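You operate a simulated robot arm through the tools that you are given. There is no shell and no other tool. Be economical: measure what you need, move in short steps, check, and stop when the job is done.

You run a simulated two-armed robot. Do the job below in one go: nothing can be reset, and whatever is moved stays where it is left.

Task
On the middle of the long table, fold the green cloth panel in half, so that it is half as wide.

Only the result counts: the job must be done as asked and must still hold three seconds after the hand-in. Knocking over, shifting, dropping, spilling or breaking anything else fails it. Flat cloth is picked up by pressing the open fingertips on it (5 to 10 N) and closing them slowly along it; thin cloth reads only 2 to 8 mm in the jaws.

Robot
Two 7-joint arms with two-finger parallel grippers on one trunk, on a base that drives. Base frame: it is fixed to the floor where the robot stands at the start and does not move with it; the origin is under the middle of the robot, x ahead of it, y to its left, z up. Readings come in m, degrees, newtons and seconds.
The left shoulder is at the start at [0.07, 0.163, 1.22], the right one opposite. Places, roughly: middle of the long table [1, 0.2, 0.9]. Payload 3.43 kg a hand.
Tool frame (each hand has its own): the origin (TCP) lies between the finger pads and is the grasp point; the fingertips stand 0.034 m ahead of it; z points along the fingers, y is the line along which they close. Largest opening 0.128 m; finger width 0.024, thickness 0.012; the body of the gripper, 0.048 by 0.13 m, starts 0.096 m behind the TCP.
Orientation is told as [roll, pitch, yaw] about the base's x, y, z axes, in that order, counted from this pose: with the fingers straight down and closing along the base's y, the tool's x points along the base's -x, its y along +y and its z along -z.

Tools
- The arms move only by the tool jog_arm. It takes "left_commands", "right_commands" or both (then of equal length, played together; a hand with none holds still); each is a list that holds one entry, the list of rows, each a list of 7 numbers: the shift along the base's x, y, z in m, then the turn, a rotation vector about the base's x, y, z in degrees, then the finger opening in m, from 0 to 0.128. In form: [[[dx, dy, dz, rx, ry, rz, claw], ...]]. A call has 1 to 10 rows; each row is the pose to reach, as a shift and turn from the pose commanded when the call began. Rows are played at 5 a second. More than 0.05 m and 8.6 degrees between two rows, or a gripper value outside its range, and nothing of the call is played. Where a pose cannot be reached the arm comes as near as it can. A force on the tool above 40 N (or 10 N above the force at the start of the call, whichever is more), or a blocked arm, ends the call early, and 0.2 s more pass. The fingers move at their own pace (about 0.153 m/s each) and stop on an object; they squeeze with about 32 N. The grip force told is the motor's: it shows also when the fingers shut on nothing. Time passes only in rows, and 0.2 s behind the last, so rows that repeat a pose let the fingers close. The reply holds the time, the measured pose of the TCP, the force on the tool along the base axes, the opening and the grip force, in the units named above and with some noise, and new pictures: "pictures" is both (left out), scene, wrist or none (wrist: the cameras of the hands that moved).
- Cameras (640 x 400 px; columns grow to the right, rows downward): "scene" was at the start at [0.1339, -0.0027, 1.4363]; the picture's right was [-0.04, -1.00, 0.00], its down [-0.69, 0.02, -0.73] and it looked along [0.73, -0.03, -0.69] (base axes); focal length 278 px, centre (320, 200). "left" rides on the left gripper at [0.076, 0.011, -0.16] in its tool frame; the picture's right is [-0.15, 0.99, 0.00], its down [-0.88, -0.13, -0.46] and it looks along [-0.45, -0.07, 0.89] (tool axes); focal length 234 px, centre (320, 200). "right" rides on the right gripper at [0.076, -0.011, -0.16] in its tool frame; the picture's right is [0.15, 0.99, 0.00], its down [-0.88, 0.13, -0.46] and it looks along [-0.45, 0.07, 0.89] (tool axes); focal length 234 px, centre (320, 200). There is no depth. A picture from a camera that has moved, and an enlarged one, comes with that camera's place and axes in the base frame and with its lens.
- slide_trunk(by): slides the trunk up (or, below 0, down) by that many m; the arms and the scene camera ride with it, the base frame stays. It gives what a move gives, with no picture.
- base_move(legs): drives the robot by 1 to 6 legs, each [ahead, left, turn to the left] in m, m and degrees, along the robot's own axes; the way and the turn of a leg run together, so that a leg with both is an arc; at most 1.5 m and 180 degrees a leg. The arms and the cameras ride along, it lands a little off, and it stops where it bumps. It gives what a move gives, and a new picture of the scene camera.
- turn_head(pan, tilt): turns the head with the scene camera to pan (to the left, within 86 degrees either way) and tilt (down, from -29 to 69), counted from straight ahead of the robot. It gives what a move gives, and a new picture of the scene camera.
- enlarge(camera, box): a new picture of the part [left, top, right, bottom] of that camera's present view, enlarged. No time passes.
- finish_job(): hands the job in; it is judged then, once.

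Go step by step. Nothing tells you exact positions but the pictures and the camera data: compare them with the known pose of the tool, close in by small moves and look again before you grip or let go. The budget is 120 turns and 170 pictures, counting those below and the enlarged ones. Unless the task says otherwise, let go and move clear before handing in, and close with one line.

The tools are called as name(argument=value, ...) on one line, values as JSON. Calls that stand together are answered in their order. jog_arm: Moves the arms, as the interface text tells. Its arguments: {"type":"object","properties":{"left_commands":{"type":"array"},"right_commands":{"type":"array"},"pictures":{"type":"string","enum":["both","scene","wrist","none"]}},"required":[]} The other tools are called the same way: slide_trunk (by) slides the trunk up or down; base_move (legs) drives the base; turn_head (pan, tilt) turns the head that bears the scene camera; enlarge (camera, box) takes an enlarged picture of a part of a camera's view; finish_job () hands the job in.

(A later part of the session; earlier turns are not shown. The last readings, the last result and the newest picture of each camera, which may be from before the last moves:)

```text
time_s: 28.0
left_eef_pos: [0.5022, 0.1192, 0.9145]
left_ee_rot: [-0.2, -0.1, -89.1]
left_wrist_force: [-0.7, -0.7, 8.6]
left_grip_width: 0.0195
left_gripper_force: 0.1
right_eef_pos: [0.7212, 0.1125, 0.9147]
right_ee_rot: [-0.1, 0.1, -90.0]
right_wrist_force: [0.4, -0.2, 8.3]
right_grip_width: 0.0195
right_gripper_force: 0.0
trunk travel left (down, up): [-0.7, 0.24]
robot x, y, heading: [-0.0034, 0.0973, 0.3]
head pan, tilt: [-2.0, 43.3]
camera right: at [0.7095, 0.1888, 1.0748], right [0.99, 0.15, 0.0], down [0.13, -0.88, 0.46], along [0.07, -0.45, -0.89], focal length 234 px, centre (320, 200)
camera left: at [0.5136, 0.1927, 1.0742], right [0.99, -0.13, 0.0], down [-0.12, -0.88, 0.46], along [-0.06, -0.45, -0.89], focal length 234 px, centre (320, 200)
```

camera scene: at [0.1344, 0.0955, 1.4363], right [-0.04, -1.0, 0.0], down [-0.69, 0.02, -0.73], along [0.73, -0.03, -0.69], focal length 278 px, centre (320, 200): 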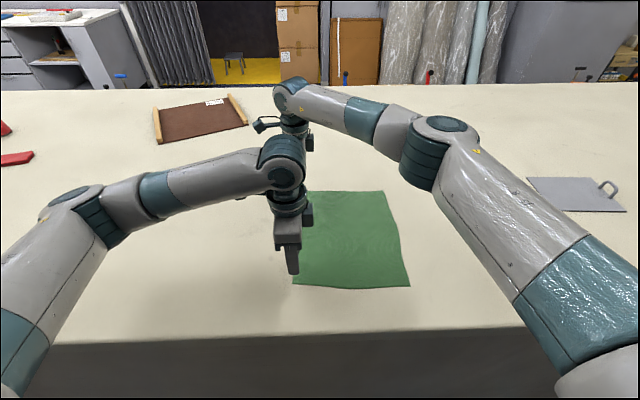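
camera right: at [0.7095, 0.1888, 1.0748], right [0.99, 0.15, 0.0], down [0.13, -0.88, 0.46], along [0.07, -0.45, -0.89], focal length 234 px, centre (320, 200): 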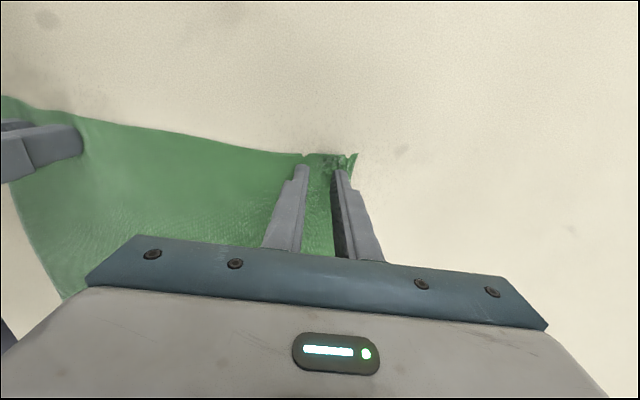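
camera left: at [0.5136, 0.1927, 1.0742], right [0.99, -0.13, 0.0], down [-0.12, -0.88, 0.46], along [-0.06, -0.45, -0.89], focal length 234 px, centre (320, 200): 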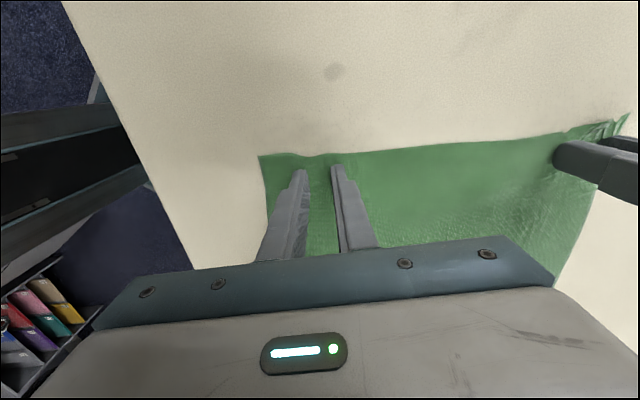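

The cloth is now bunching between the fingers, clearly on the right and somewhat on the left. I keep closing slowly.

jog_arm(right_commands=[[[0, 0, 0, 0, 0, 0, 0.018], [0, 0, 0, 0, 0, 0, 0.016], [0, 0, 0, 0, 0, 0, 0.014], [0, 0, 0, 0, 0, 0, 0.012], [0, 0, 0, 0, 0, 0, 0.01], [0, 0, 0, 0, 0, 0, 0.008], [0, 0, 0, 0, 0, 0, 0.006], [0, 0, 0, 0, 0, 0, 0.003], [0, 0, 0, 0, 0, 0, 0], [0, 0, 0, 0, 0, 0, 0]]], left_commands=[[[0, 0, 0, 0, 0, 0, 0.018], [0, 0, 0, 0, 0, 0, 0.016], [0, 0, 0, 0, 0, 0, 0.014], [0, 0, 0, 0, 0, 0, 0.012], [0, 0, 0, 0, 0, 0, 0.01], [0, 0, 0, 0, 0, 0, 0.008], [0, 0, 0, 0, 0, 0, 0.006], [0, 0, 0, 0, 0, 0, 0.003], [0, 0, 0, 0, 0, 0, 0], [0, 0, 0, 0, 0, 0, 0]]], pictures="wrist")

```text
time_s: 30.2
left_eef_pos: [0.5032, 0.1168, 0.9151]
left_ee_rot: [-0.2, 0.0, -89.1]
left_wrist_force: [2.1, 0.8, 6.4]
left_grip_width: 0.0
left_gripper_force: 31.9
right_eef_pos: [0.7213, 0.1131, 0.916]
right_ee_rot: [0.0, 0.0, -90.0]
right_wrist_force: [-2.4, -2.3, 12.0]
right_grip_width: 0.0013
right_gripper_force: 31.5
trunk travel left (down, up): [-0.7, 0.24]
robot x, y, heading: [0.0009, 0.0962, 0.0]
head pan, tilt: [-2.0, 43.3]
camera right: at [0.7094, 0.1887, 1.0749], right [0.99, 0.15, 0.0], down [0.13, -0.88, 0.46], along [0.07, -0.45, -0.89], focal length 234 px, centre (320, 200)
camera left: at [0.5136, 0.1926, 1.0742], right [0.99, -0.13, 0.0], down [-0.12, -0.88, 0.46], along [-0.06, -0.45, -0.89], focal length 234 px, centre (320, 200)
```

right: 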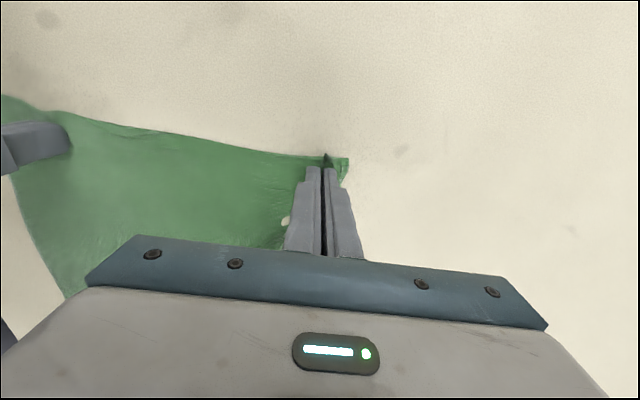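
left: 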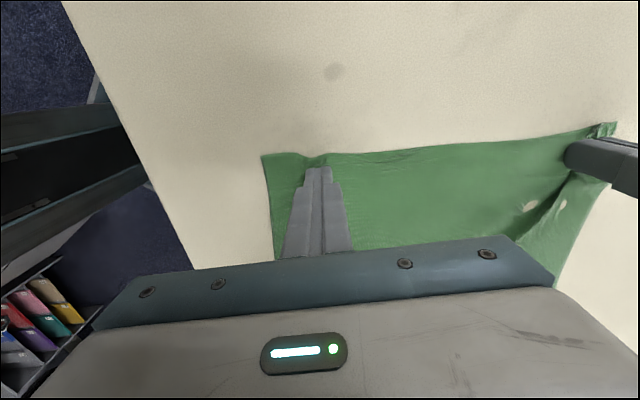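

The right hand seems to hold a thin ridge at 1.3 mm, while the left is empty. I keep the right closed and redo the left with a wider opening and a firmer press.

jog_arm(left_commands=[[[0, 0, 0.01, 0, 0, 0, 0.0], [0, 0, 0.012, 0, 0, 0, 0.03], [0.006, 0, 0.012, 0, 0, 0, 0.05], [0.006, 0, 0.006, 0, 0, 0, 0.05], [0.006, 0, 0.001, 0, 0, 0, 0.05], [0.006, 0, -0.0006, 0, 0, 0, 0.05], [0.006, 0, -0.0006, 0, 0, 0, 0.05]]], pictures="none")

```text
time_s: 31.8
left_eef_pos: [0.5094, 0.1189, 0.9141]
left_ee_rot: [-0.2, -0.1, -89.2]
left_wrist_force: [-2.4, 1.6, 7.7]
left_grip_width: 0.0499
left_gripper_force: 0.0
right_eef_pos: [0.7216, 0.1132, 0.9164]
right_ee_rot: [0.1, 0.0, -90.0]
right_wrist_force: [0.4, -1.8, 11.7]
right_grip_width: 0.0014
right_gripper_force: 32.6
trunk travel left (down, up): [-0.7, 0.24]
robot x, y, heading: [-0.0004, 0.099, 0.3]
head pan, tilt: [-2.0, 43.3]
```

The right holds steady at 1.4 mm. I close the left slowly while pressing a little harder.

jog_arm(left_commands=[[[0, 0, -0.0006, 0, 0, 0, 0.047], [0, 0, -0.0006, 0, 0, 0, 0.044], [0, 0, -0.0006, 0, 0, 0, 0.041], [0, 0, -0.0006, 0, 0, 0, 0.038], [0, 0, -0.0006, 0, 0, 0, 0.035], [0, 0, -0.0006, 0, 0, 0, 0.032], [0, 0, -0.0006, 0, 0, 0, 0.029], [0, 0, -0.0006, 0, 0, 0, 0.026], [0, 0, -0.0006, 0, 0, 0, 0.023], [0, 0, -0.0006, 0, 0, 0, 0.02]]], pictures="wrist")

jog_arm(left_commands=[[[0, 0, 0, 0, 0, 0, 0.018], [0, 0, 0, 0, 0, 0, 0.016], [0, 0, 0, 0, 0, 0, 0.014], [0, 0, 0, 0, 0, 0, 0.012], [0, 0, 0, 0, 0, 0, 0.01], [0, 0, 0, 0, 0, 0, 0.008], [0, 0, 0, 0, 0, 0, 0.006], [0, 0, 0, 0, 0, 0, 0.003], [0, 0, 0, 0, 0, 0, 0], [0, 0, 0, 0, 0, 0, 0]]], pictures="wrist")

```text
time_s: 34.0
left_eef_pos: [0.5075, 0.1175, 0.9144]
left_ee_rot: [-0.2, -0.1, -89.2]
left_wrist_force: [-8.6, -1.6, 30.5]
left_grip_width: 0.0196
left_gripper_force: 0.0
right_eef_pos: [0.7201, 0.1127, 0.9161]
right_ee_rot: [0.1, 0.0, -90.0]
right_wrist_force: [-2.5, 0.1, 0.6]
right_grip_width: 0.0012
right_gripper_force: 32.3
trunk travel left (down, up): [-0.7, 0.24]
robot x, y, heading: [0.003, 0.0947, -0.1]
head pan, tilt: [-2.0, 43.3]
camera left: at [0.5176, 0.1923, 1.0741], right [0.99, -0.13, 0.0], down [-0.12, -0.88, 0.46], along [-0.06, -0.45, -0.89], focal length 234 px, centre (320, 200)
```

left: 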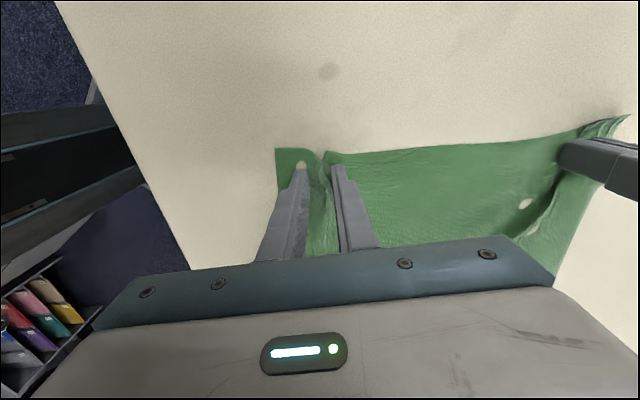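

```text
time_s: 36.2
left_eef_pos: [0.5099, 0.1179, 0.9148]
left_ee_rot: [-0.2, -0.2, -89.2]
left_wrist_force: [13.4, -0.9, 32.3]
left_grip_width: 0.002
left_gripper_force: 32.1
right_eef_pos: [0.721, 0.1143, 0.9159]
right_ee_rot: [0.0, -0.1, -89.9]
right_wrist_force: [-10.8, -0.6, 3.1]
right_grip_width: 0.0014
right_gripper_force: 31.6
trunk travel left (down, up): [-0.7, 0.24]
robot x, y, heading: [0.0011, 0.0957, 0.0]
head pan, tilt: [-2.0, 43.3]
camera left: at [0.5193, 0.1925, 1.0741], right [0.99, -0.13, 0.0], down [-0.12, -0.88, 0.46], along [-0.06, -0.45, -0.89], focal length 234 px, centre (320, 200)
```

left: 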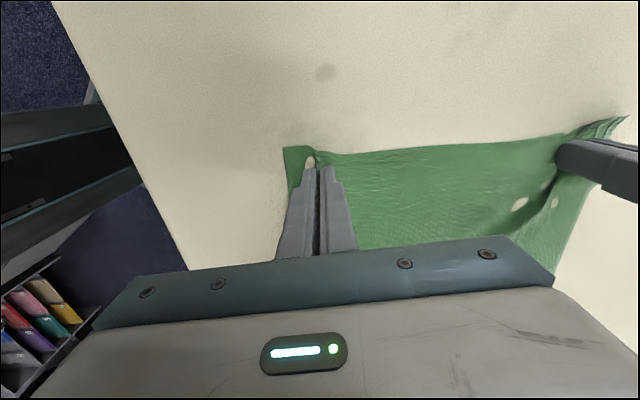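

Both hands now grip cloth, at 2.0 and 1.4 mm, and the cloth is taut between them. I slacken it slightly by bringing the hands together and lift a little to confirm the hold.

jog_arm(right_commands=[[[-0.006, 0, 0.004, 0, 0, 0, 0], [-0.008, -0.002, 0.012, 0, 0, 0, 0], [-0.008, -0.006, 0.022, 0, 0, 0, 0], [-0.008, -0.012, 0.032, 0, 0, 0, 0]]], left_commands=[[[0.006, 0, 0.004, 0, 0, 0, 0], [0.008, -0.002, 0.012, 0, 0, 0, 0], [0.008, -0.006, 0.022, 0, 0, 0, 0], [0.008, -0.012, 0.032, 0, 0, 0, 0]]])

```text
time_s: 37.2
left_eef_pos: [0.5186, 0.1035, 0.9466]
left_ee_rot: [-0.3, -0.1, -89.1]
left_wrist_force: [-0.1, 0.1, -0.4]
left_grip_width: 0.002
left_gripper_force: 32.3
right_eef_pos: [0.7151, 0.102, 0.9453]
right_ee_rot: [-0.1, 0.0, -90.0]
right_wrist_force: [0.5, -0.4, 0.1]
right_grip_width: 0.0012
right_gripper_force: 32.7
trunk travel left (down, up): [-0.7, 0.24]
robot x, y, heading: [0.0027, 0.0956, -0.0]
head pan, tilt: [-2.0, 43.3]
camera scene: at [0.1342, 0.0943, 1.4362], right [-0.04, -1.0, 0.0], down [-0.69, 0.03, -0.73], along [0.73, -0.03, -0.69], focal length 278 px, centre (320, 200)
camera right: at [0.7034, 0.1768, 1.1048], right [0.99, 0.15, 0.0], down [0.13, -0.88, 0.45], along [0.07, -0.45, -0.89], focal length 234 px, centre (320, 200)
camera left: at [0.5294, 0.1792, 1.1047], right [0.99, -0.13, -0.01], down [-0.11, -0.88, 0.46], along [-0.07, -0.45, -0.89], focal length 234 px, centre (320, 200)
```

scene: 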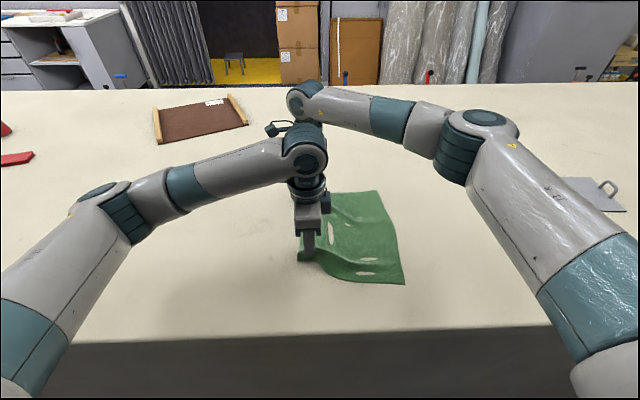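
right: 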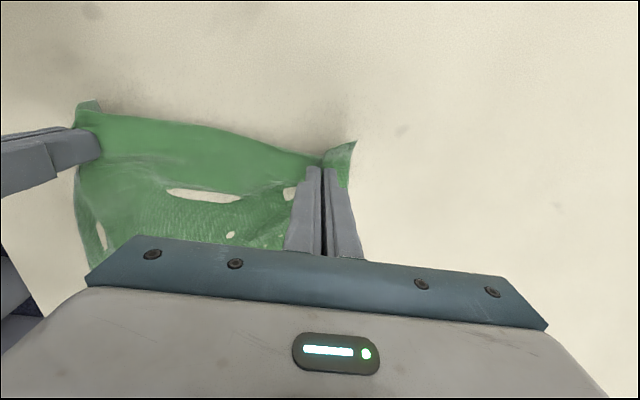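
left: 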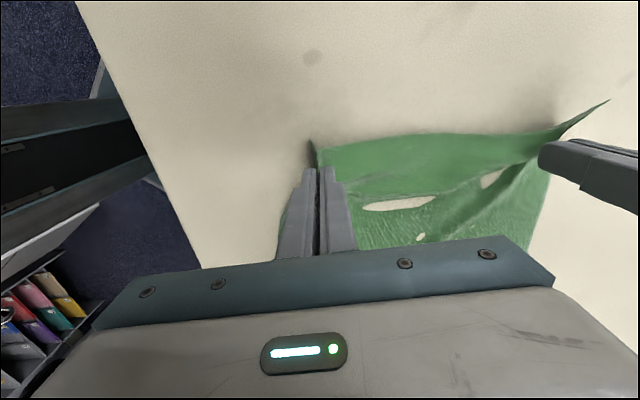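

Both hands hold and the edge lifts; the white patches are only the table showing through the thin cloth. Now I swing the edge up and over to the right, tilting the hands with the fold.

jog_arm(right_commands=[[[0, -0.012, 0.018, 0, 0, 0, 0], [0, -0.026, 0.034, 3, 0, 0, 0], [0, -0.042, 0.048, 7, 0, 0, 0], [0, -0.06, 0.06, 11, 0, 0, 0], [0, -0.08, 0.066, 16, 0, 0, 0], [0, -0.1, 0.066, 22, 0, 0, 0], [0, -0.115, 0.064, 28, 0, 0, 0]]], left_commands=[[[0, -0.012, 0.018, 0, 0, 0, 0], [0, -0.026, 0.034, 3, 0, 0, 0], [0, -0.042, 0.048, 7, 0, 0, 0], [0, -0.06, 0.06, 11, 0, 0, 0], [0, -0.08, 0.066, 16, 0, 0, 0], [0, -0.1, 0.066, 22, 0, 0, 0], [0, -0.115, 0.064, 28, 0, 0, 0]]])

```text
time_s: 38.8
left_eef_pos: [0.5176, -0.0115, 1.0112]
left_ee_rot: [0.2, 28.2, -89.0]
left_wrist_force: [0.3, -0.7, -0.4]
left_grip_width: 0.0017
left_gripper_force: 31.8
right_eef_pos: [0.7152, -0.0163, 1.0093]
right_ee_rot: [0.0, 28.3, -90.0]
right_wrist_force: [0.1, -1.3, -1.1]
right_grip_width: 0.0012
right_gripper_force: 32.4
trunk travel left (down, up): [-0.7, 0.24]
robot x, y, heading: [-0.0006, 0.0984, -0.1]
head pan, tilt: [-2.0, 43.3]
camera scene: at [0.1335, 0.0916, 1.4364], right [-0.04, -1.0, 0.0], down [-0.68, 0.03, -0.73], along [0.73, -0.02, -0.69], focal length 278 px, centre (320, 200)
camera right: at [0.7034, -0.0255, 1.186], right [0.99, 0.13, 0.07], down [0.13, -0.99, -0.02], along [0.07, 0.02, -1.0], focal length 234 px, centre (320, 200)
camera left: at [0.5289, -0.0217, 1.1869], right [0.99, -0.11, -0.07], down [-0.11, -0.99, -0.01], along [-0.06, 0.02, -1.0], focal length 234 px, centre (320, 200)
```

scene: 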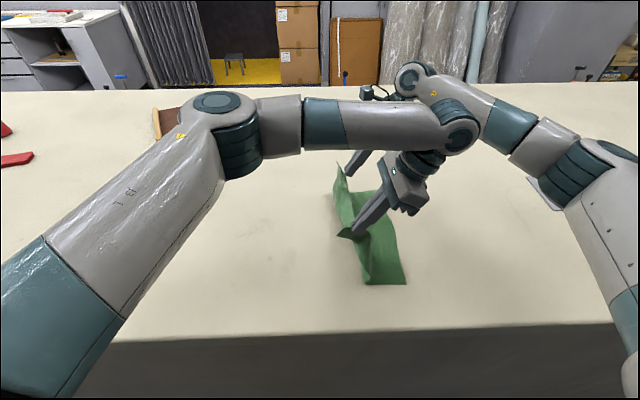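
right: 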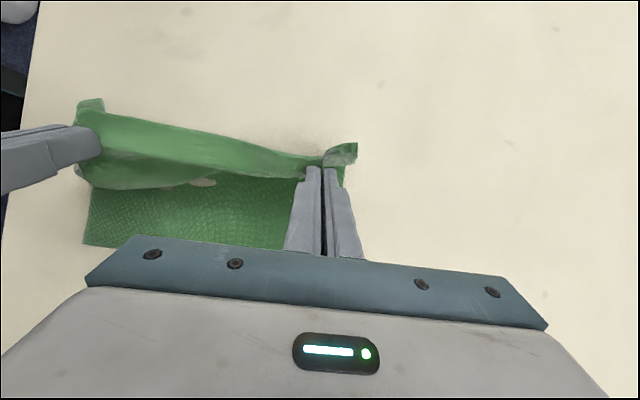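
left: 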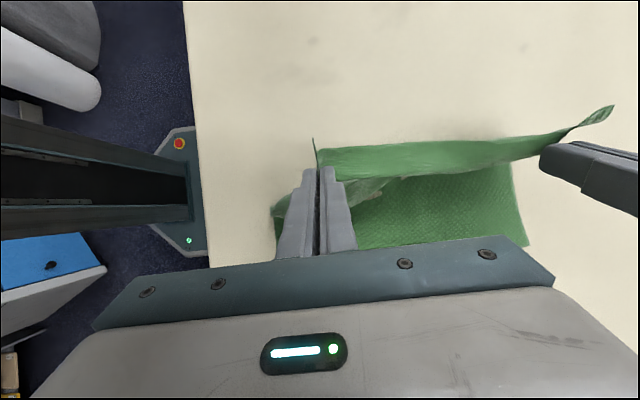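

The fold is coming over nicely. The right edge lies at y ≈ -0.11 (near) and -0.10 (far). I continue in part, watching that the left wrist stays clear of the right forearm.

jog_arm(right_commands=[[[0, -0.012, -0.006, 0, 0, 0, 0], [-0.001, -0.022, -0.016, 0, 0, 0, 0], [-0.002, -0.032, -0.028, 0, 0, 0, 0], [-0.003, -0.04, -0.04, 0, 0, 0, 0]]], left_commands=[[[-0.004, -0.015, -0.006, 0, 0, 0, 0], [-0.008, -0.028, -0.016, 0, 0, 0, 0], [-0.013, -0.04, -0.028, 0, 0, 0, 0], [-0.017, -0.052, -0.04, 0, 0, 0, 0]]])

```text
time_s: 39.8
left_eef_pos: [0.5035, -0.0634, 0.9704]
left_ee_rot: [0.2, 28.1, -88.9]
left_wrist_force: [3.2, 0.0, -0.2]
left_grip_width: 0.0019
left_gripper_force: 31.9
right_eef_pos: [0.7115, -0.054, 0.9695]
right_ee_rot: [-0.1, 28.1, -89.9]
right_wrist_force: [-3.5, -0.1, 0.0]
right_grip_width: 0.0015
right_gripper_force: 31.7
trunk travel left (down, up): [-0.7, 0.24]
robot x, y, heading: [0.0016, 0.0963, -0.2]
head pan, tilt: [-2.0, 43.3]
camera scene: at [0.134, 0.0932, 1.4364], right [-0.04, -1.0, 0.0], down [-0.69, 0.03, -0.73], along [0.73, -0.03, -0.69], focal length 278 px, centre (320, 200)
camera right: at [0.7002, -0.0628, 1.1456], right [0.99, 0.13, 0.07], down [0.13, -0.99, -0.01], along [0.07, 0.02, -1.0], focal length 234 px, centre (320, 200)
camera left: at [0.5132, -0.0721, 1.1449], right [0.99, -0.11, -0.07], down [-0.11, -0.99, -0.01], along [-0.06, 0.02, -1.0], focal length 234 px, centre (320, 200)
```

scene: 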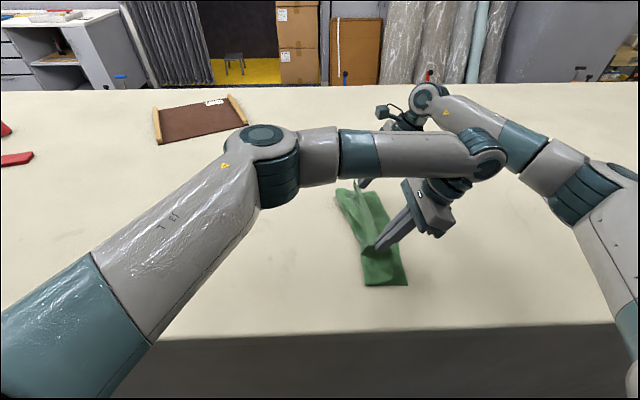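
right: 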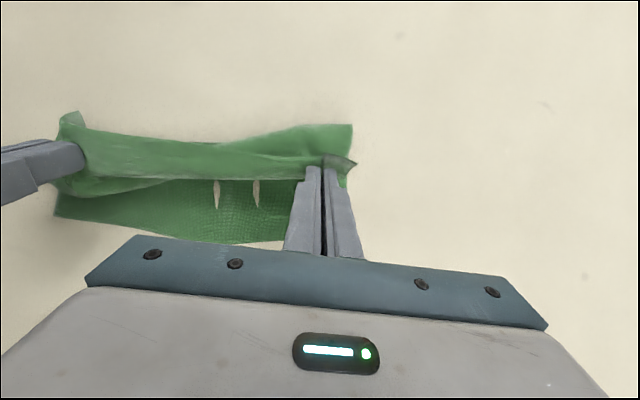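
left: 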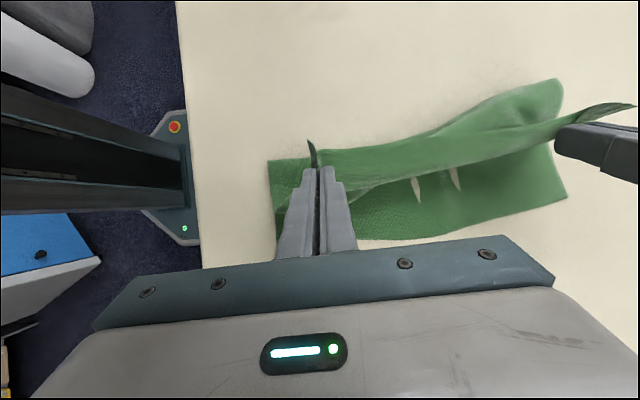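

The upper layer is nearly in place; its edge needs about 2 cm more to the right and 5 cm down. I lay it down without more tilt to keep the arms clear of each other.

jog_arm(right_commands=[[[0, -0.008, -0.015, 0, 0, 0, 0], [0, -0.013, -0.03, 0, 0, 0, 0], [0, -0.018, -0.042, 0, 0, 0, 0], [0, -0.018, -0.048, 0, 0, 0, 0]]], left_commands=[[[0.002, -0.01, -0.015, 0, 0, 0, 0], [0.002, -0.018, -0.03, 0, 0, 0, 0], [0.002, -0.025, -0.042, 0, 0, 0, 0], [0.002, -0.025, -0.048, 0, 0, 0, 0]]])

```text
time_s: 40.8
left_eef_pos: [0.5036, -0.0863, 0.9213]
left_ee_rot: [0.2, 27.9, -89.0]
left_wrist_force: [2.6, 1.1, 1.6]
left_grip_width: 0.0016
left_gripper_force: 32.0
right_eef_pos: [0.7126, -0.0718, 0.9212]
right_ee_rot: [0.1, 28.0, -89.9]
right_wrist_force: [-2.7, -1.2, 0.6]
right_grip_width: 0.0015
right_gripper_force: 31.6
trunk travel left (down, up): [-0.7, 0.24]
robot x, y, heading: [0.0019, 0.0976, 0.0]
head pan, tilt: [-2.0, 43.3]
camera scene: at [0.134, 0.0949, 1.4364], right [-0.04, -1.0, 0.0], down [-0.69, 0.03, -0.73], along [0.73, -0.03, -0.69], focal length 278 px, centre (320, 200)
camera right: at [0.6999, -0.0801, 1.0982], right [0.99, 0.13, 0.07], down [0.13, -0.99, -0.01], along [0.07, 0.02, -1.0], focal length 234 px, centre (320, 200)
camera left: at [0.5138, -0.0947, 1.0983], right [0.99, -0.11, -0.07], down [-0.11, -0.99, -0.01], along [-0.06, 0.02, -1.0], focal length 234 px, centre (320, 200)
```

scene: 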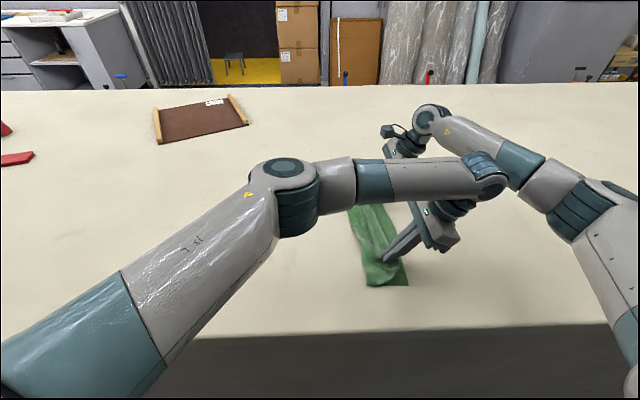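
right: 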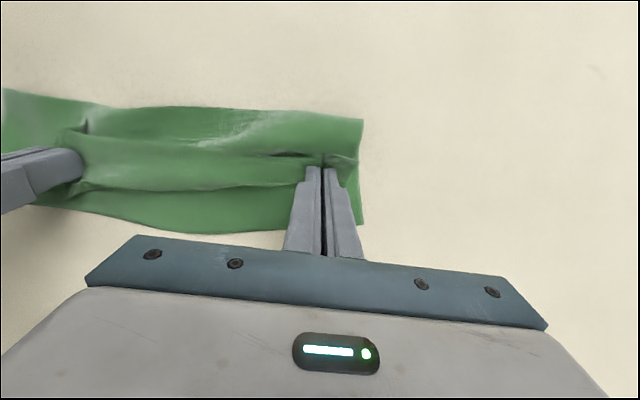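
left: 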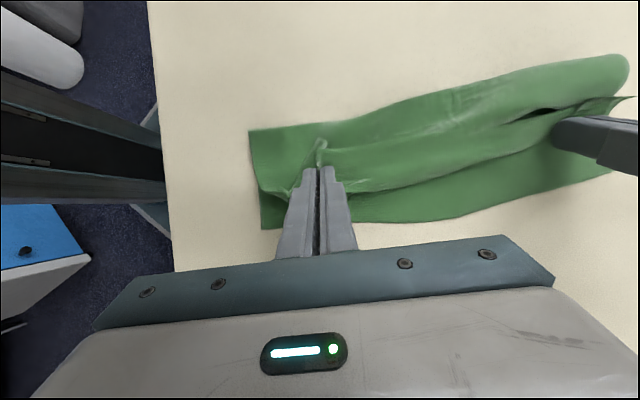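

The panel is laid over, with the crease near y 0.01 and the lower right edge at about -0.11. A 2 cm flap beyond the grip still points back, so I tilt the right hand further before releasing so the flap can fall outward.

jog_arm(right_commands=[[[0, 0, 0, 8, 0, 0, 0], [0, 0, -0.001, 16, 0, 0, 0], [0, 0, -0.003, 24, 0, 0, 0], [0, 0, -0.005, 32, 0, 0, 0], [0, 0, -0.007, 40, 0, 0, 0], [0, 0, -0.009, 46, 0, 0, 0]]])

```text
time_s: 42.2
left_eef_pos: [0.5039, -0.0857, 0.9233]
left_ee_rot: [0.2, 28.0, -89.0]
left_wrist_force: [5.1, 2.0, 1.4]
left_grip_width: 0.002
left_gripper_force: 32.0
right_eef_pos: [0.7112, -0.0722, 0.9111]
right_ee_rot: [0.1, 74.2, -89.8]
right_wrist_force: [-5.5, -1.1, -0.9]
right_grip_width: 0.0013
right_gripper_force: 31.7
trunk travel left (down, up): [-0.7, 0.24]
robot x, y, heading: [0.0018, 0.098, -0.1]
head pan, tilt: [-2.0, 43.3]
camera scene: at [0.1342, 0.0947, 1.4364], right [-0.04, -1.0, 0.0], down [-0.69, 0.03, -0.73], along [0.73, -0.03, -0.69], focal length 278 px, centre (320, 200)
camera right: at [0.7, -0.2045, 1.0282], right [0.99, 0.04, 0.14], down [0.13, -0.68, -0.72], along [0.07, 0.73, -0.68], focal length 234 px, centre (320, 200)
```

scene: 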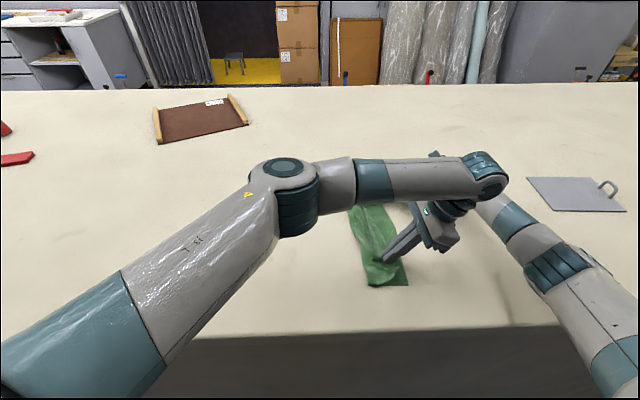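
right: 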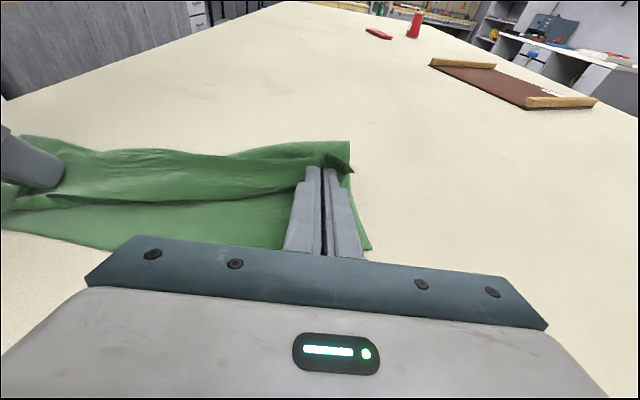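

The tilt reached 74° safely. I open the right hand and draw it back along its fingers, to the right.

jog_arm(right_commands=[[[0, 0, 0, 0, 0, 0, 0.01], [0, 0, 0, 0, 0, 0, 0.025], [0, 0, 0, 0, 0, 0, 0.04], [0, -0.015, 0.004, 0, 0, 0, 0.04], [0, -0.04, 0.012, 0, 0, 0, 0.04], [0, -0.07, 0.02, 0, 0, 0, 0.04], [0, -0.1, 0.03, 0, 0, 0, 0.04]]])

```text
time_s: 43.8
left_eef_pos: [0.5016, -0.0869, 0.9225]
left_ee_rot: [0.2, 27.8, -88.9]
left_wrist_force: [0.3, 0.0, -0.4]
left_grip_width: 0.0019
left_gripper_force: 31.8
right_eef_pos: [0.7104, -0.1723, 0.9426]
right_ee_rot: [0.2, 74.0, -89.6]
right_wrist_force: [-0.2, -0.1, -0.4]
right_grip_width: 0.0401
right_gripper_force: 0.0
trunk travel left (down, up): [-0.7, 0.24]
robot x, y, heading: [-0.0001, 0.1008, -0.1]
head pan, tilt: [-2.0, 43.3]
camera scene: at [0.1335, 0.0941, 1.4364], right [-0.04, -1.0, 0.0], down [-0.69, 0.03, -0.73], along [0.73, -0.03, -0.69], focal length 278 px, centre (320, 200)
camera right: at [0.699, -0.3049, 1.0591], right [0.99, 0.04, 0.14], down [0.13, -0.68, -0.72], along [0.07, 0.73, -0.68], focal length 234 px, centre (320, 200)
```

scene: 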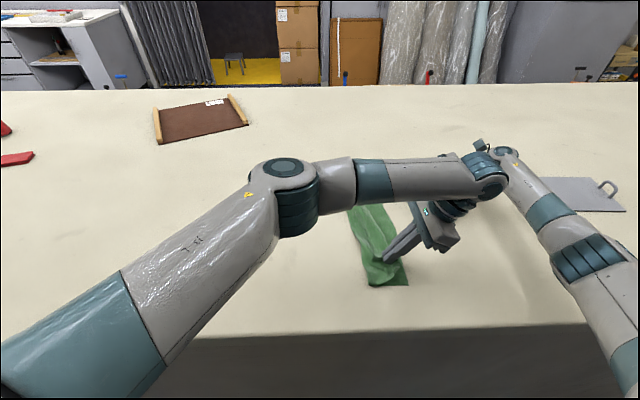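
right: 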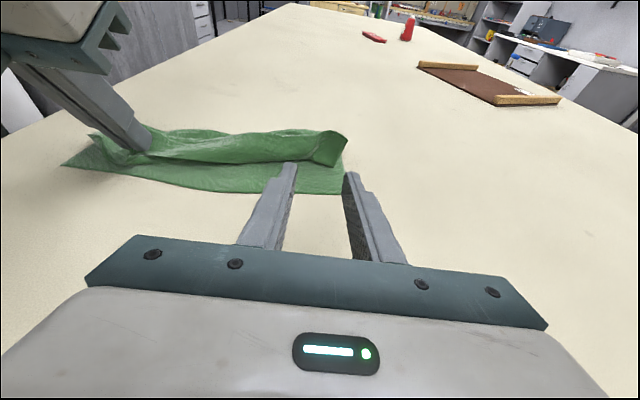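

The right hand is free. I move it well off to the right and higher, so the left hand has room to do the same.

jog_arm(right_commands=[[[0, -0.02, 0.03, 0, 0, 0, 0.04], [0, -0.05, 0.06, -5, 0, 0, 0.04], [0, -0.09, 0.085, -13, 0, 0, 0.04], [0, -0.13, 0.1, -21, 0, 0, 0.04], [0, -0.17, 0.115, -29, 0, 0, 0.04], [0, -0.21, 0.13, -37, 0, 0, 0.04], [0, -0.24, 0.14, -45, 0, 0, 0.04]]])

```text
time_s: 45.4
left_eef_pos: [0.5029, -0.0854, 0.922]
left_ee_rot: [0.2, 27.8, -89.0]
left_wrist_force: [0.2, 0.9, -0.6]
left_grip_width: 0.0022
left_gripper_force: 32.4
right_eef_pos: [0.7113, -0.4093, 1.0816]
right_ee_rot: [-0.1, 28.9, -90.0]
right_wrist_force: [-0.6, 0.1, 0.0]
right_grip_width: 0.0399
right_gripper_force: 0.1
trunk travel left (down, up): [-0.7, 0.24]
robot x, y, heading: [0.0005, 0.0932, 0.0]
head pan, tilt: [-2.0, 43.3]
camera scene: at [0.1334, 0.0953, 1.4363], right [-0.04, -1.0, 0.0], down [-0.68, 0.03, -0.73], along [0.73, -0.03, -0.69], focal length 278 px, centre (320, 200)
camera right: at [0.7004, -0.4209, 1.2578], right [0.99, 0.13, 0.07], down [0.13, -0.99, -0.03], along [0.07, 0.04, -1.0], focal length 234 px, centre (320, 200)
```

scene: 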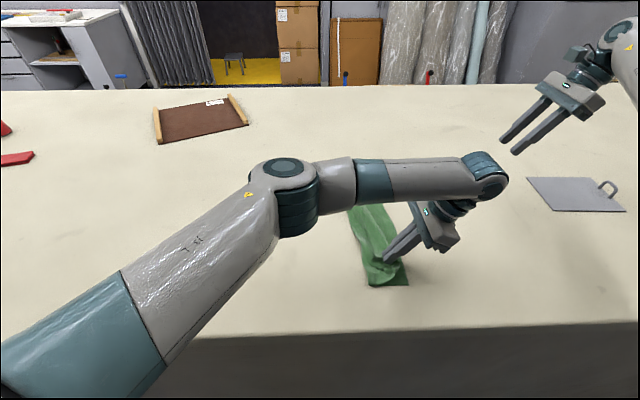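
right: 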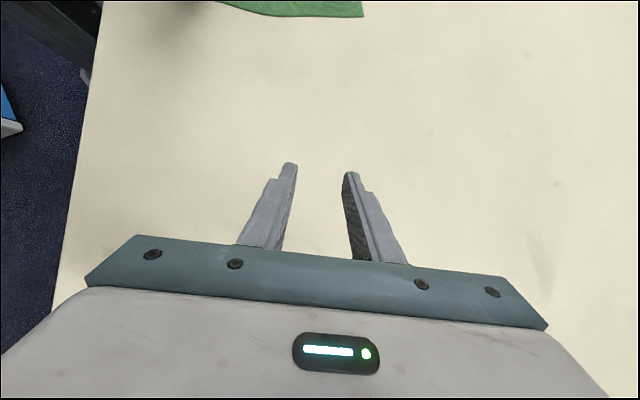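

The right arm is well clear. Now I tilt the left hand the same way while it still grips.

jog_arm(left_commands=[[[0, 0, 0, 8, 0, 0, 0], [0, 0, -0.001, 16, 0, 0, 0], [0, 0, -0.003, 24, 0, 0, 0], [0, 0, -0.005, 32, 0, 0, 0], [0, 0, -0.007, 40, 0, 0, 0], [0, 0, -0.009, 46, 0, 0, 0]]])

```text
time_s: 46.8
left_eef_pos: [0.4907, 0.1344, 0.9215]
left_ee_rot: [2.4, 72.3, -87.2]
left_wrist_force: [0.9, -0.4, 0.6]
left_grip_width: 0.0021
left_gripper_force: 32.3
left hand out of reach, approached as far as the arm can: row 1, 2, 3, 4, 5, 6
right_eef_pos: [0.7122, -0.4096, 1.0816]
right_ee_rot: [0.0, 28.9, -90.1]
right_wrist_force: [-0.6, 0.2, 0.1]
right_grip_width: 0.0397
right_gripper_force: 0.1
trunk travel left (down, up): [-0.7, 0.24]
robot x, y, heading: [0.0006, 0.0966, -0.3]
head pan, tilt: [-2.0, 43.3]
camera scene: at [0.1343, 0.0951, 1.4363], right [-0.04, -1.0, 0.0], down [-0.69, 0.03, -0.73], along [0.73, -0.03, -0.69], focal length 278 px, centre (320, 200)
camera left: at [0.5016, 0.0037, 1.0413], right [0.99, -0.04, -0.13], down [-0.12, -0.7, -0.7], along [-0.06, 0.71, -0.7], focal length 234 px, centre (320, 200)
```

scene: 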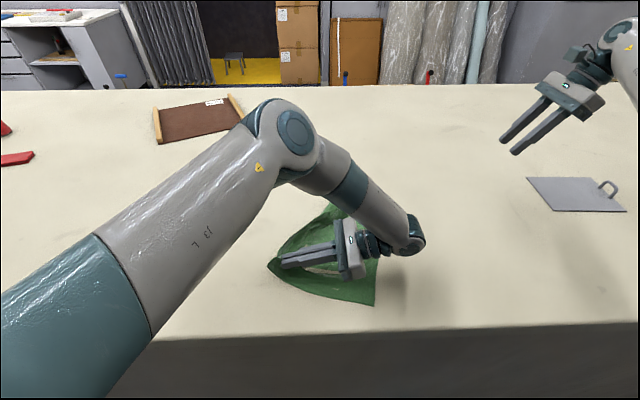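
left: 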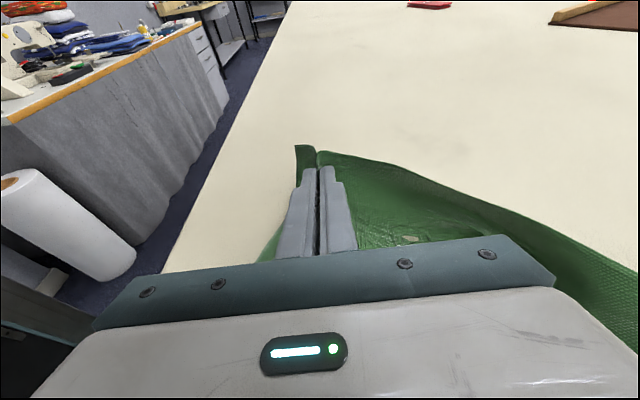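

The left arm couldn't hold that tilt at that spot and swung back to y 0.13, taking the near corner with it, though it still grips. I untilt it while lifting, then carry the corner over again.

jog_arm(left_commands=[[[0, 0, 0.012, -8, 0, 0, 0], [0, 0, 0.025, -16, 0, 0, 0], [0, -0.005, 0.04, -24, 0, 0, 0], [0, -0.02, 0.055, -32, 0, 0, 0], [0, -0.04, 0.07, -40, 0, 0, 0], [0, -0.06, 0.08, -46, 0, 0, 0], [0, -0.08, 0.085, -50, 0, 0, 0]]])

```text
time_s: 48.4
left_eef_pos: [0.4854, 0.0514, 1.0062]
left_ee_rot: [0.0, 23.9, -89.0]
left_wrist_force: [0.4, -0.6, -0.8]
left_grip_width: 0.0025
left_gripper_force: 31.9
right_eef_pos: [0.7121, -0.4102, 1.0807]
right_ee_rot: [-0.2, 29.0, -90.1]
right_wrist_force: [-0.3, 0.2, 0.6]
right_grip_width: 0.04
right_gripper_force: 0.1
trunk travel left (down, up): [-0.7, 0.24]
robot x, y, heading: [-0.0019, 0.0972, -0.0]
head pan, tilt: [-2.0, 43.3]
camera scene: at [0.134, 0.0945, 1.4363], right [-0.04, -1.0, 0.0], down [-0.69, 0.03, -0.73], along [0.73, -0.03, -0.69], focal length 278 px, centre (320, 200)
camera left: at [0.4956, 0.0557, 1.1827], right [0.99, -0.12, -0.06], down [-0.11, -0.99, 0.06], along [-0.06, -0.05, -1.0], focal length 234 px, centre (320, 200)
```

scene: 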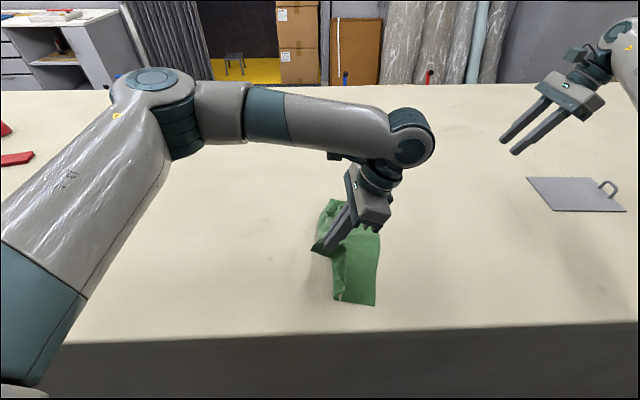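
left: 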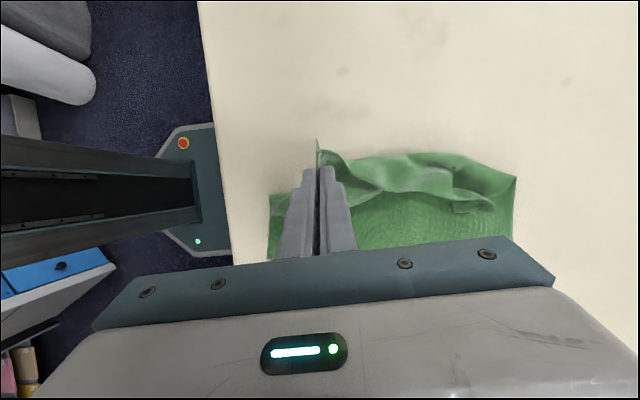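

I've recovered with the corner still held. The lower layer has swung: its near-right corner is now at about (0.40, -0.03). I lay the held corner down on top of it.

jog_arm(left_commands=[[[-0.006, -0.012, -0.005, 0, 0, -3, 0], [-0.014, -0.026, -0.018, 0, 0, -6, 0], [-0.022, -0.04, -0.034, 0, 0, -9, 0], [-0.03, -0.054, -0.05, 0, 0, -12, 0], [-0.038, -0.066, -0.066, 0, 0, -14, 0], [-0.041, -0.072, -0.08, 0, 0, -14, 0], [-0.041, -0.072, -0.085, 0, 0, -14, 0]]])

```text
time_s: 50.0
left_eef_pos: [0.4418, -0.018, 0.9209]
left_ee_rot: [0.1, 24.0, -103.1]
left_wrist_force: [-0.8, -0.4, 1.1]
left_grip_width: 0.0019
left_gripper_force: 31.6
right_eef_pos: [0.7129, -0.4106, 1.0819]
right_ee_rot: [-0.1, 29.0, -90.0]
right_wrist_force: [-0.1, -0.4, 0.4]
right_grip_width: 0.0399
right_gripper_force: 0.0
trunk travel left (down, up): [-0.7, 0.24]
robot x, y, heading: [-0.0015, 0.0944, 0.2]
head pan, tilt: [-2.0, 43.3]
camera scene: at [0.1339, 0.0949, 1.4364], right [-0.04, -1.0, 0.0], down [-0.69, 0.03, -0.73], along [0.73, -0.03, -0.69], focal length 278 px, centre (320, 200)
camera left: at [0.4541, -0.0181, 1.0977], right [0.93, -0.35, -0.06], down [-0.35, -0.93, 0.06], along [-0.07, -0.03, -1.0], focal length 234 px, centre (320, 200)
```

scene: 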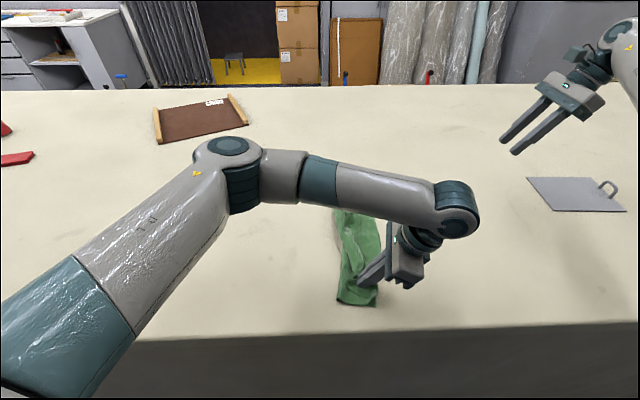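
left: 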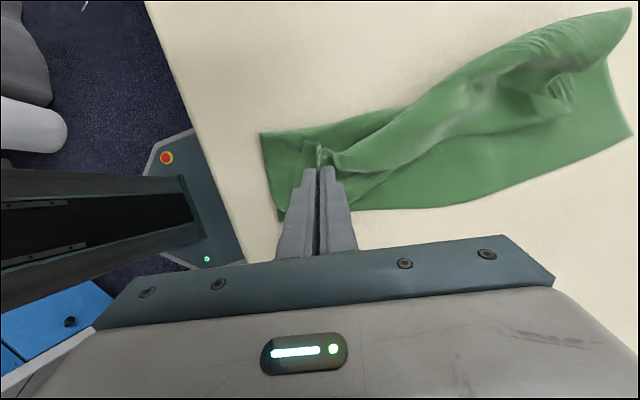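

The near corner is in place on top of the lower layer. I release it and retreat upward along the fingers to look at the result.

jog_arm(left_commands=[[[0, 0, -0.003, 0, 0, 0, 0.0], [0, 0, -0.003, 0, 0, 0, 0.015], [0, 0, -0.003, 0, 0, 0, 0.035], [0, 0, -0.003, 0, 0, 0, 0.035], [0, -0.005, 0.012, 0, 0, 0, 0.035], [0, -0.015, 0.035, 0, 0, 0, 0.035], [0, -0.02, 0.07, 0, 0, 0, 0.035], [0, -0.02, 0.11, 0, 0, 0, 0.035]]], pictures="none")

jog_arm(left_commands=[[[0, 0.04, 0.02, -4, 0, 0, 0.035], [0, 0.08, 0.03, -8, 0, 0, 0.035], [0, 0.12, 0.03, -12, 0, 0, 0.035], [0, 0.16, 0.03, -16, 0, 0, 0.035], [0, 0.2, 0.03, -20, 0, 0, 0.035], [0, 0.24, 0.03, -24, 0, 0, 0.035], [0, 0.28, 0.03, -24, 0, 0, 0.035], [0, 0.32, 0.03, -24, 0, 0, 0.035]]], pictures="none")

enlarge(camera="scene", box=[220, 170, 460, 320])

```text
time_s: 51.8
left_eef_pos: [0.4419, -0.0402, 1.0292]
left_ee_rot: [0.2, 24.1, -103.0]
left_wrist_force: [-0.3, 0.9, -1.1]
left_grip_width: 0.0349
left_gripper_force: 0.1
right_eef_pos: [0.7118, -0.41, 1.0804]
right_ee_rot: [0.1, 29.0, -89.9]
right_wrist_force: [-0.9, -0.4, 0.2]
right_grip_width: 0.0398
right_gripper_force: 0.0
trunk travel left (down, up): [-0.7, 0.24]
robot x, y, heading: [0.0025, 0.0978, 0.1]
head pan, tilt: [-2.0, 43.3]
```

```text
time_s: 53.6
left_eef_pos: [0.4429, 0.2816, 1.0591]
left_ee_rot: [5.4, 0.4, -102.0]
left_wrist_force: [-0.7, 0.9, 0.6]
left_grip_width: 0.0349
left_gripper_force: 0.0
right_eef_pos: [0.7123, -0.4089, 1.082]
right_ee_rot: [0.0, 28.9, -89.9]
right_wrist_force: [0.4, 1.3, -0.2]
right_grip_width: 0.0397
right_gripper_force: 0.0
trunk travel left (down, up): [-0.7, 0.24]
robot x, y, heading: [-0.0016, 0.0979, -0.2]
head pan, tilt: [-2.0, 43.3]
```

```text
2.67 times, centred on (340, 245) of scene
camera zoom: at [0.133, 0.097, 1.4365], right [-0.04, -1.0, 0.0], down [-0.68, 0.02, -0.73], along [0.73, -0.03, -0.69], focal length 742 px, centre (267, 80)
```

zoom: 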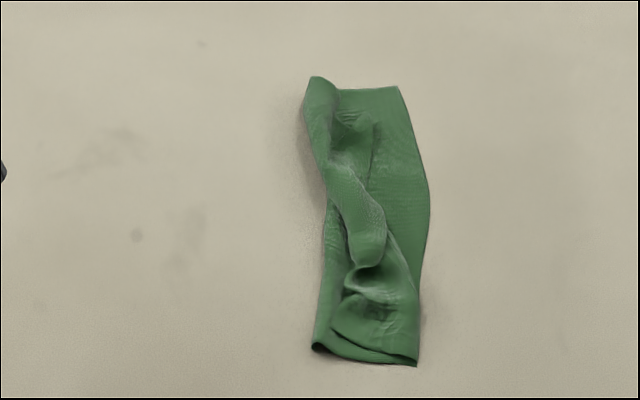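

The cloth is folded over, but it is crumpled and the crease has wandered off the midline: the strip is only about 8–9 cm wide instead of 13. I'll look at it from above with the right wrist camera before straightening it out.

jog_arm(right_commands=[[[-0.02, 0.04, 0.005, 0, 0, 0, 0.04], [-0.04, 0.08, 0.01, 0, 0, 0, 0.04], [-0.06, 0.12, 0.02, 0, 0, 0, 0.04], [-0.08, 0.16, 0.03, 0, 0, 0, 0.04], [-0.1, 0.2, 0.03, 0, 0, 0, 0.04], [-0.11, 0.24, 0.03, 0, 0, 0, 0.04], [-0.12, 0.27, 0.03, 0, 0, 0, 0.04]]], pictures="wrist")

```text
time_s: 55.2
left_eef_pos: [0.4434, 0.2809, 1.0593]
left_ee_rot: [5.4, 0.4, -101.9]
left_wrist_force: [0.6, -0.1, 0.2]
left_grip_width: 0.035
left_gripper_force: 0.1
right_eef_pos: [0.5913, -0.1408, 1.1148]
right_ee_rot: [-0.1, 29.0, -90.0]
right_wrist_force: [0.1, 0.9, -0.3]
right_grip_width: 0.0399
right_gripper_force: 0.1
trunk travel left (down, up): [-0.7, 0.24]
robot x, y, heading: [-0.0048, 0.098, 0.0]
head pan, tilt: [-2.0, 43.3]
camera right: at [0.5782, -0.1523, 1.2902], right [0.99, 0.13, 0.07], down [0.13, -0.99, -0.03], along [0.07, 0.04, -1.0], focal length 234 px, centre (320, 200)
```

right: 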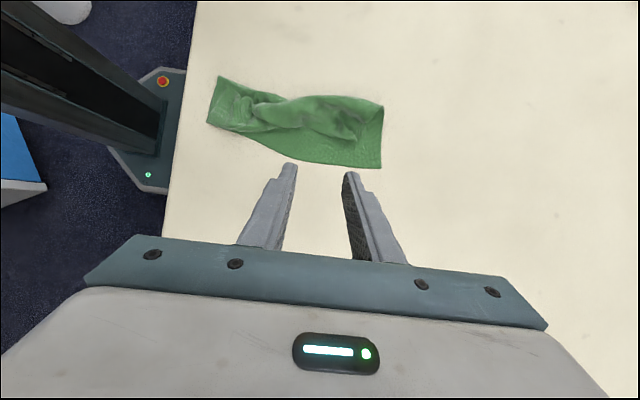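

enlarge(camera="right", box=[190, 60, 400, 191])

```text
3.05 times, centred on (295, 126) of right
camera zoom: at [0.5782, -0.1523, 1.2902], right [0.99, 0.13, 0.07], down [0.13, -0.99, -0.03], along [0.07, 0.04, -1.0], focal length 714 px, centre (396, 427)
```

zoom: 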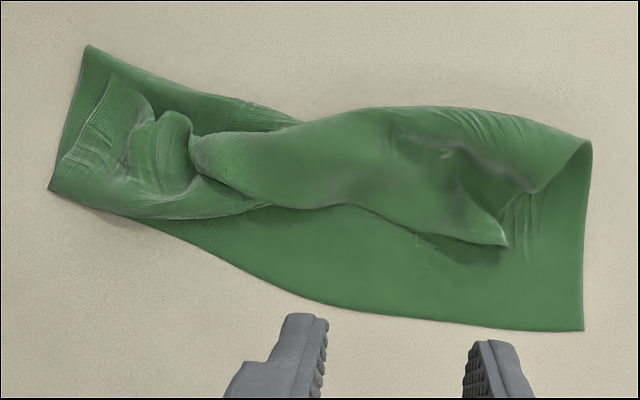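

The upper layer's far corner sits crumpled at about (0.656, -0.024). I'll unfold the upper layer back to the left and redo the fold, so I bring the right hand upright over that corner.

jog_arm(right_commands=[[[0.006, 0.025, -0.02, -6, 0, 0, 0.04], [0.012, 0.05, -0.045, -12, 0, 0, 0.04], [0.02, 0.075, -0.07, -18, 0, 0, 0.04], [0.026, 0.1, -0.1, -24, 0, 0, 0.04], [0.032, 0.125, -0.13, -29, 0, 0, 0.045], [0.034, 0.133, -0.155, -29, 0, 0, 0.045], [0.034, 0.133, -0.17, -29, 0, 0, 0.045]]])

```text
time_s: 56.8
left_eef_pos: [0.4449, 0.2789, 1.0606]
left_ee_rot: [5.3, 0.5, -102.0]
left_wrist_force: [0.4, -0.3, 0.1]
left_grip_width: 0.0349
left_gripper_force: 0.0
right_eef_pos: [0.6264, -0.0079, 0.9424]
right_ee_rot: [-0.1, 0.0, -90.0]
right_wrist_force: [0.9, 0.1, 0.8]
right_grip_width: 0.0448
right_gripper_force: 0.0
trunk travel left (down, up): [-0.7, 0.24]
robot x, y, heading: [0.001, 0.096, -0.1]
head pan, tilt: [-2.0, 43.3]
camera scene: at [0.134, 0.0951, 1.4364], right [-0.04, -1.0, 0.0], down [-0.69, 0.03, -0.73], along [0.73, -0.03, -0.69], focal length 278 px, centre (320, 200)
camera right: at [0.6151, 0.0676, 1.1017], right [0.99, 0.15, 0.0], down [0.13, -0.88, 0.46], along [0.07, -0.45, -0.89], focal length 234 px, centre (320, 200)
```

scene: 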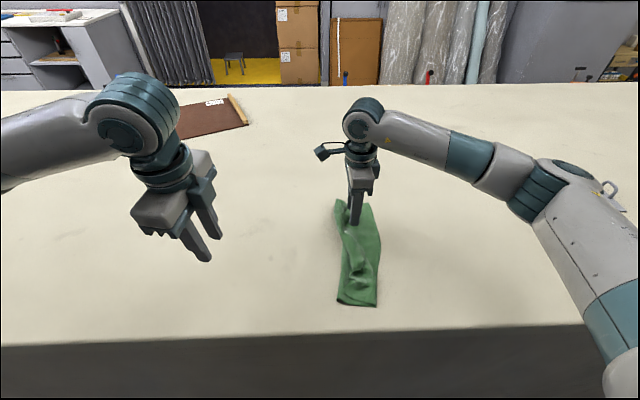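
right: 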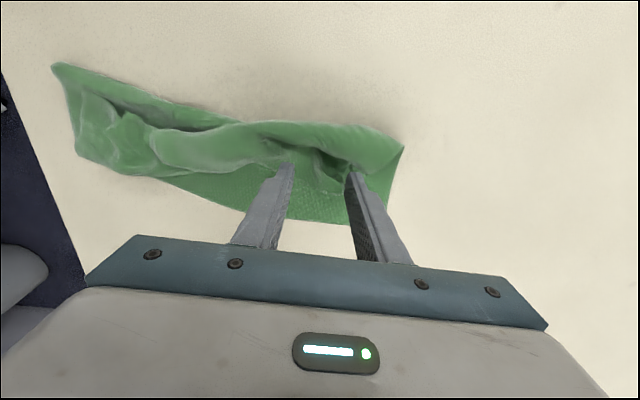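

The fingers straddle the raised part of the upper layer. I lower to just above the lower layer and close.

jog_arm(right_commands=[[[0, 0, -0.012, 0, 0, 0, 0.045], [0, 0, -0.021, 0, 0, 0, 0.045], [0, 0, -0.021, 0, 0, 0, 0.04], [0, 0, -0.021, 0, 0, 0, 0.035], [0, 0, -0.021, 0, 0, 0, 0.03], [0, 0, -0.021, 0, 0, 0, 0.025], [0, 0, -0.021, 0, 0, 0, 0.02], [0, 0, -0.021, 0, 0, 0, 0.012], [0, 0, -0.021, 0, 0, 0, 0.005], [0, 0, -0.021, 0, 0, 0, 0]]], pictures="wrist")

```text
time_s: 59.0
left_eef_pos: [0.4439, 0.2804, 1.0604]
left_ee_rot: [5.4, 0.6, -101.8]
left_wrist_force: [0.5, -0.3, 0.9]
left_grip_width: 0.035
left_gripper_force: 0.1
right_eef_pos: [0.627, -0.0083, 0.9214]
right_ee_rot: [0.1, 0.0, -90.1]
right_wrist_force: [1.8, -0.5, 4.6]
right_grip_width: 0.0044
right_gripper_force: 32.4
trunk travel left (down, up): [-0.7, 0.24]
robot x, y, heading: [-0.0025, 0.1025, -0.2]
head pan, tilt: [-2.0, 43.3]
camera right: at [0.6139, 0.0667, 1.0818], right [0.99, 0.15, 0.0], down [0.13, -0.88, 0.46], along [0.07, -0.45, -0.89], focal length 234 px, centre (320, 200)
```

right: 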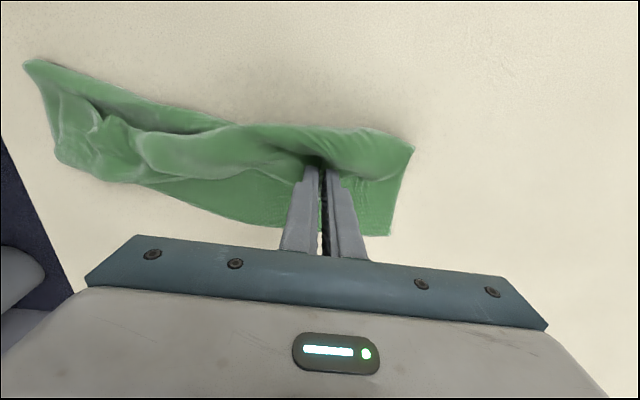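

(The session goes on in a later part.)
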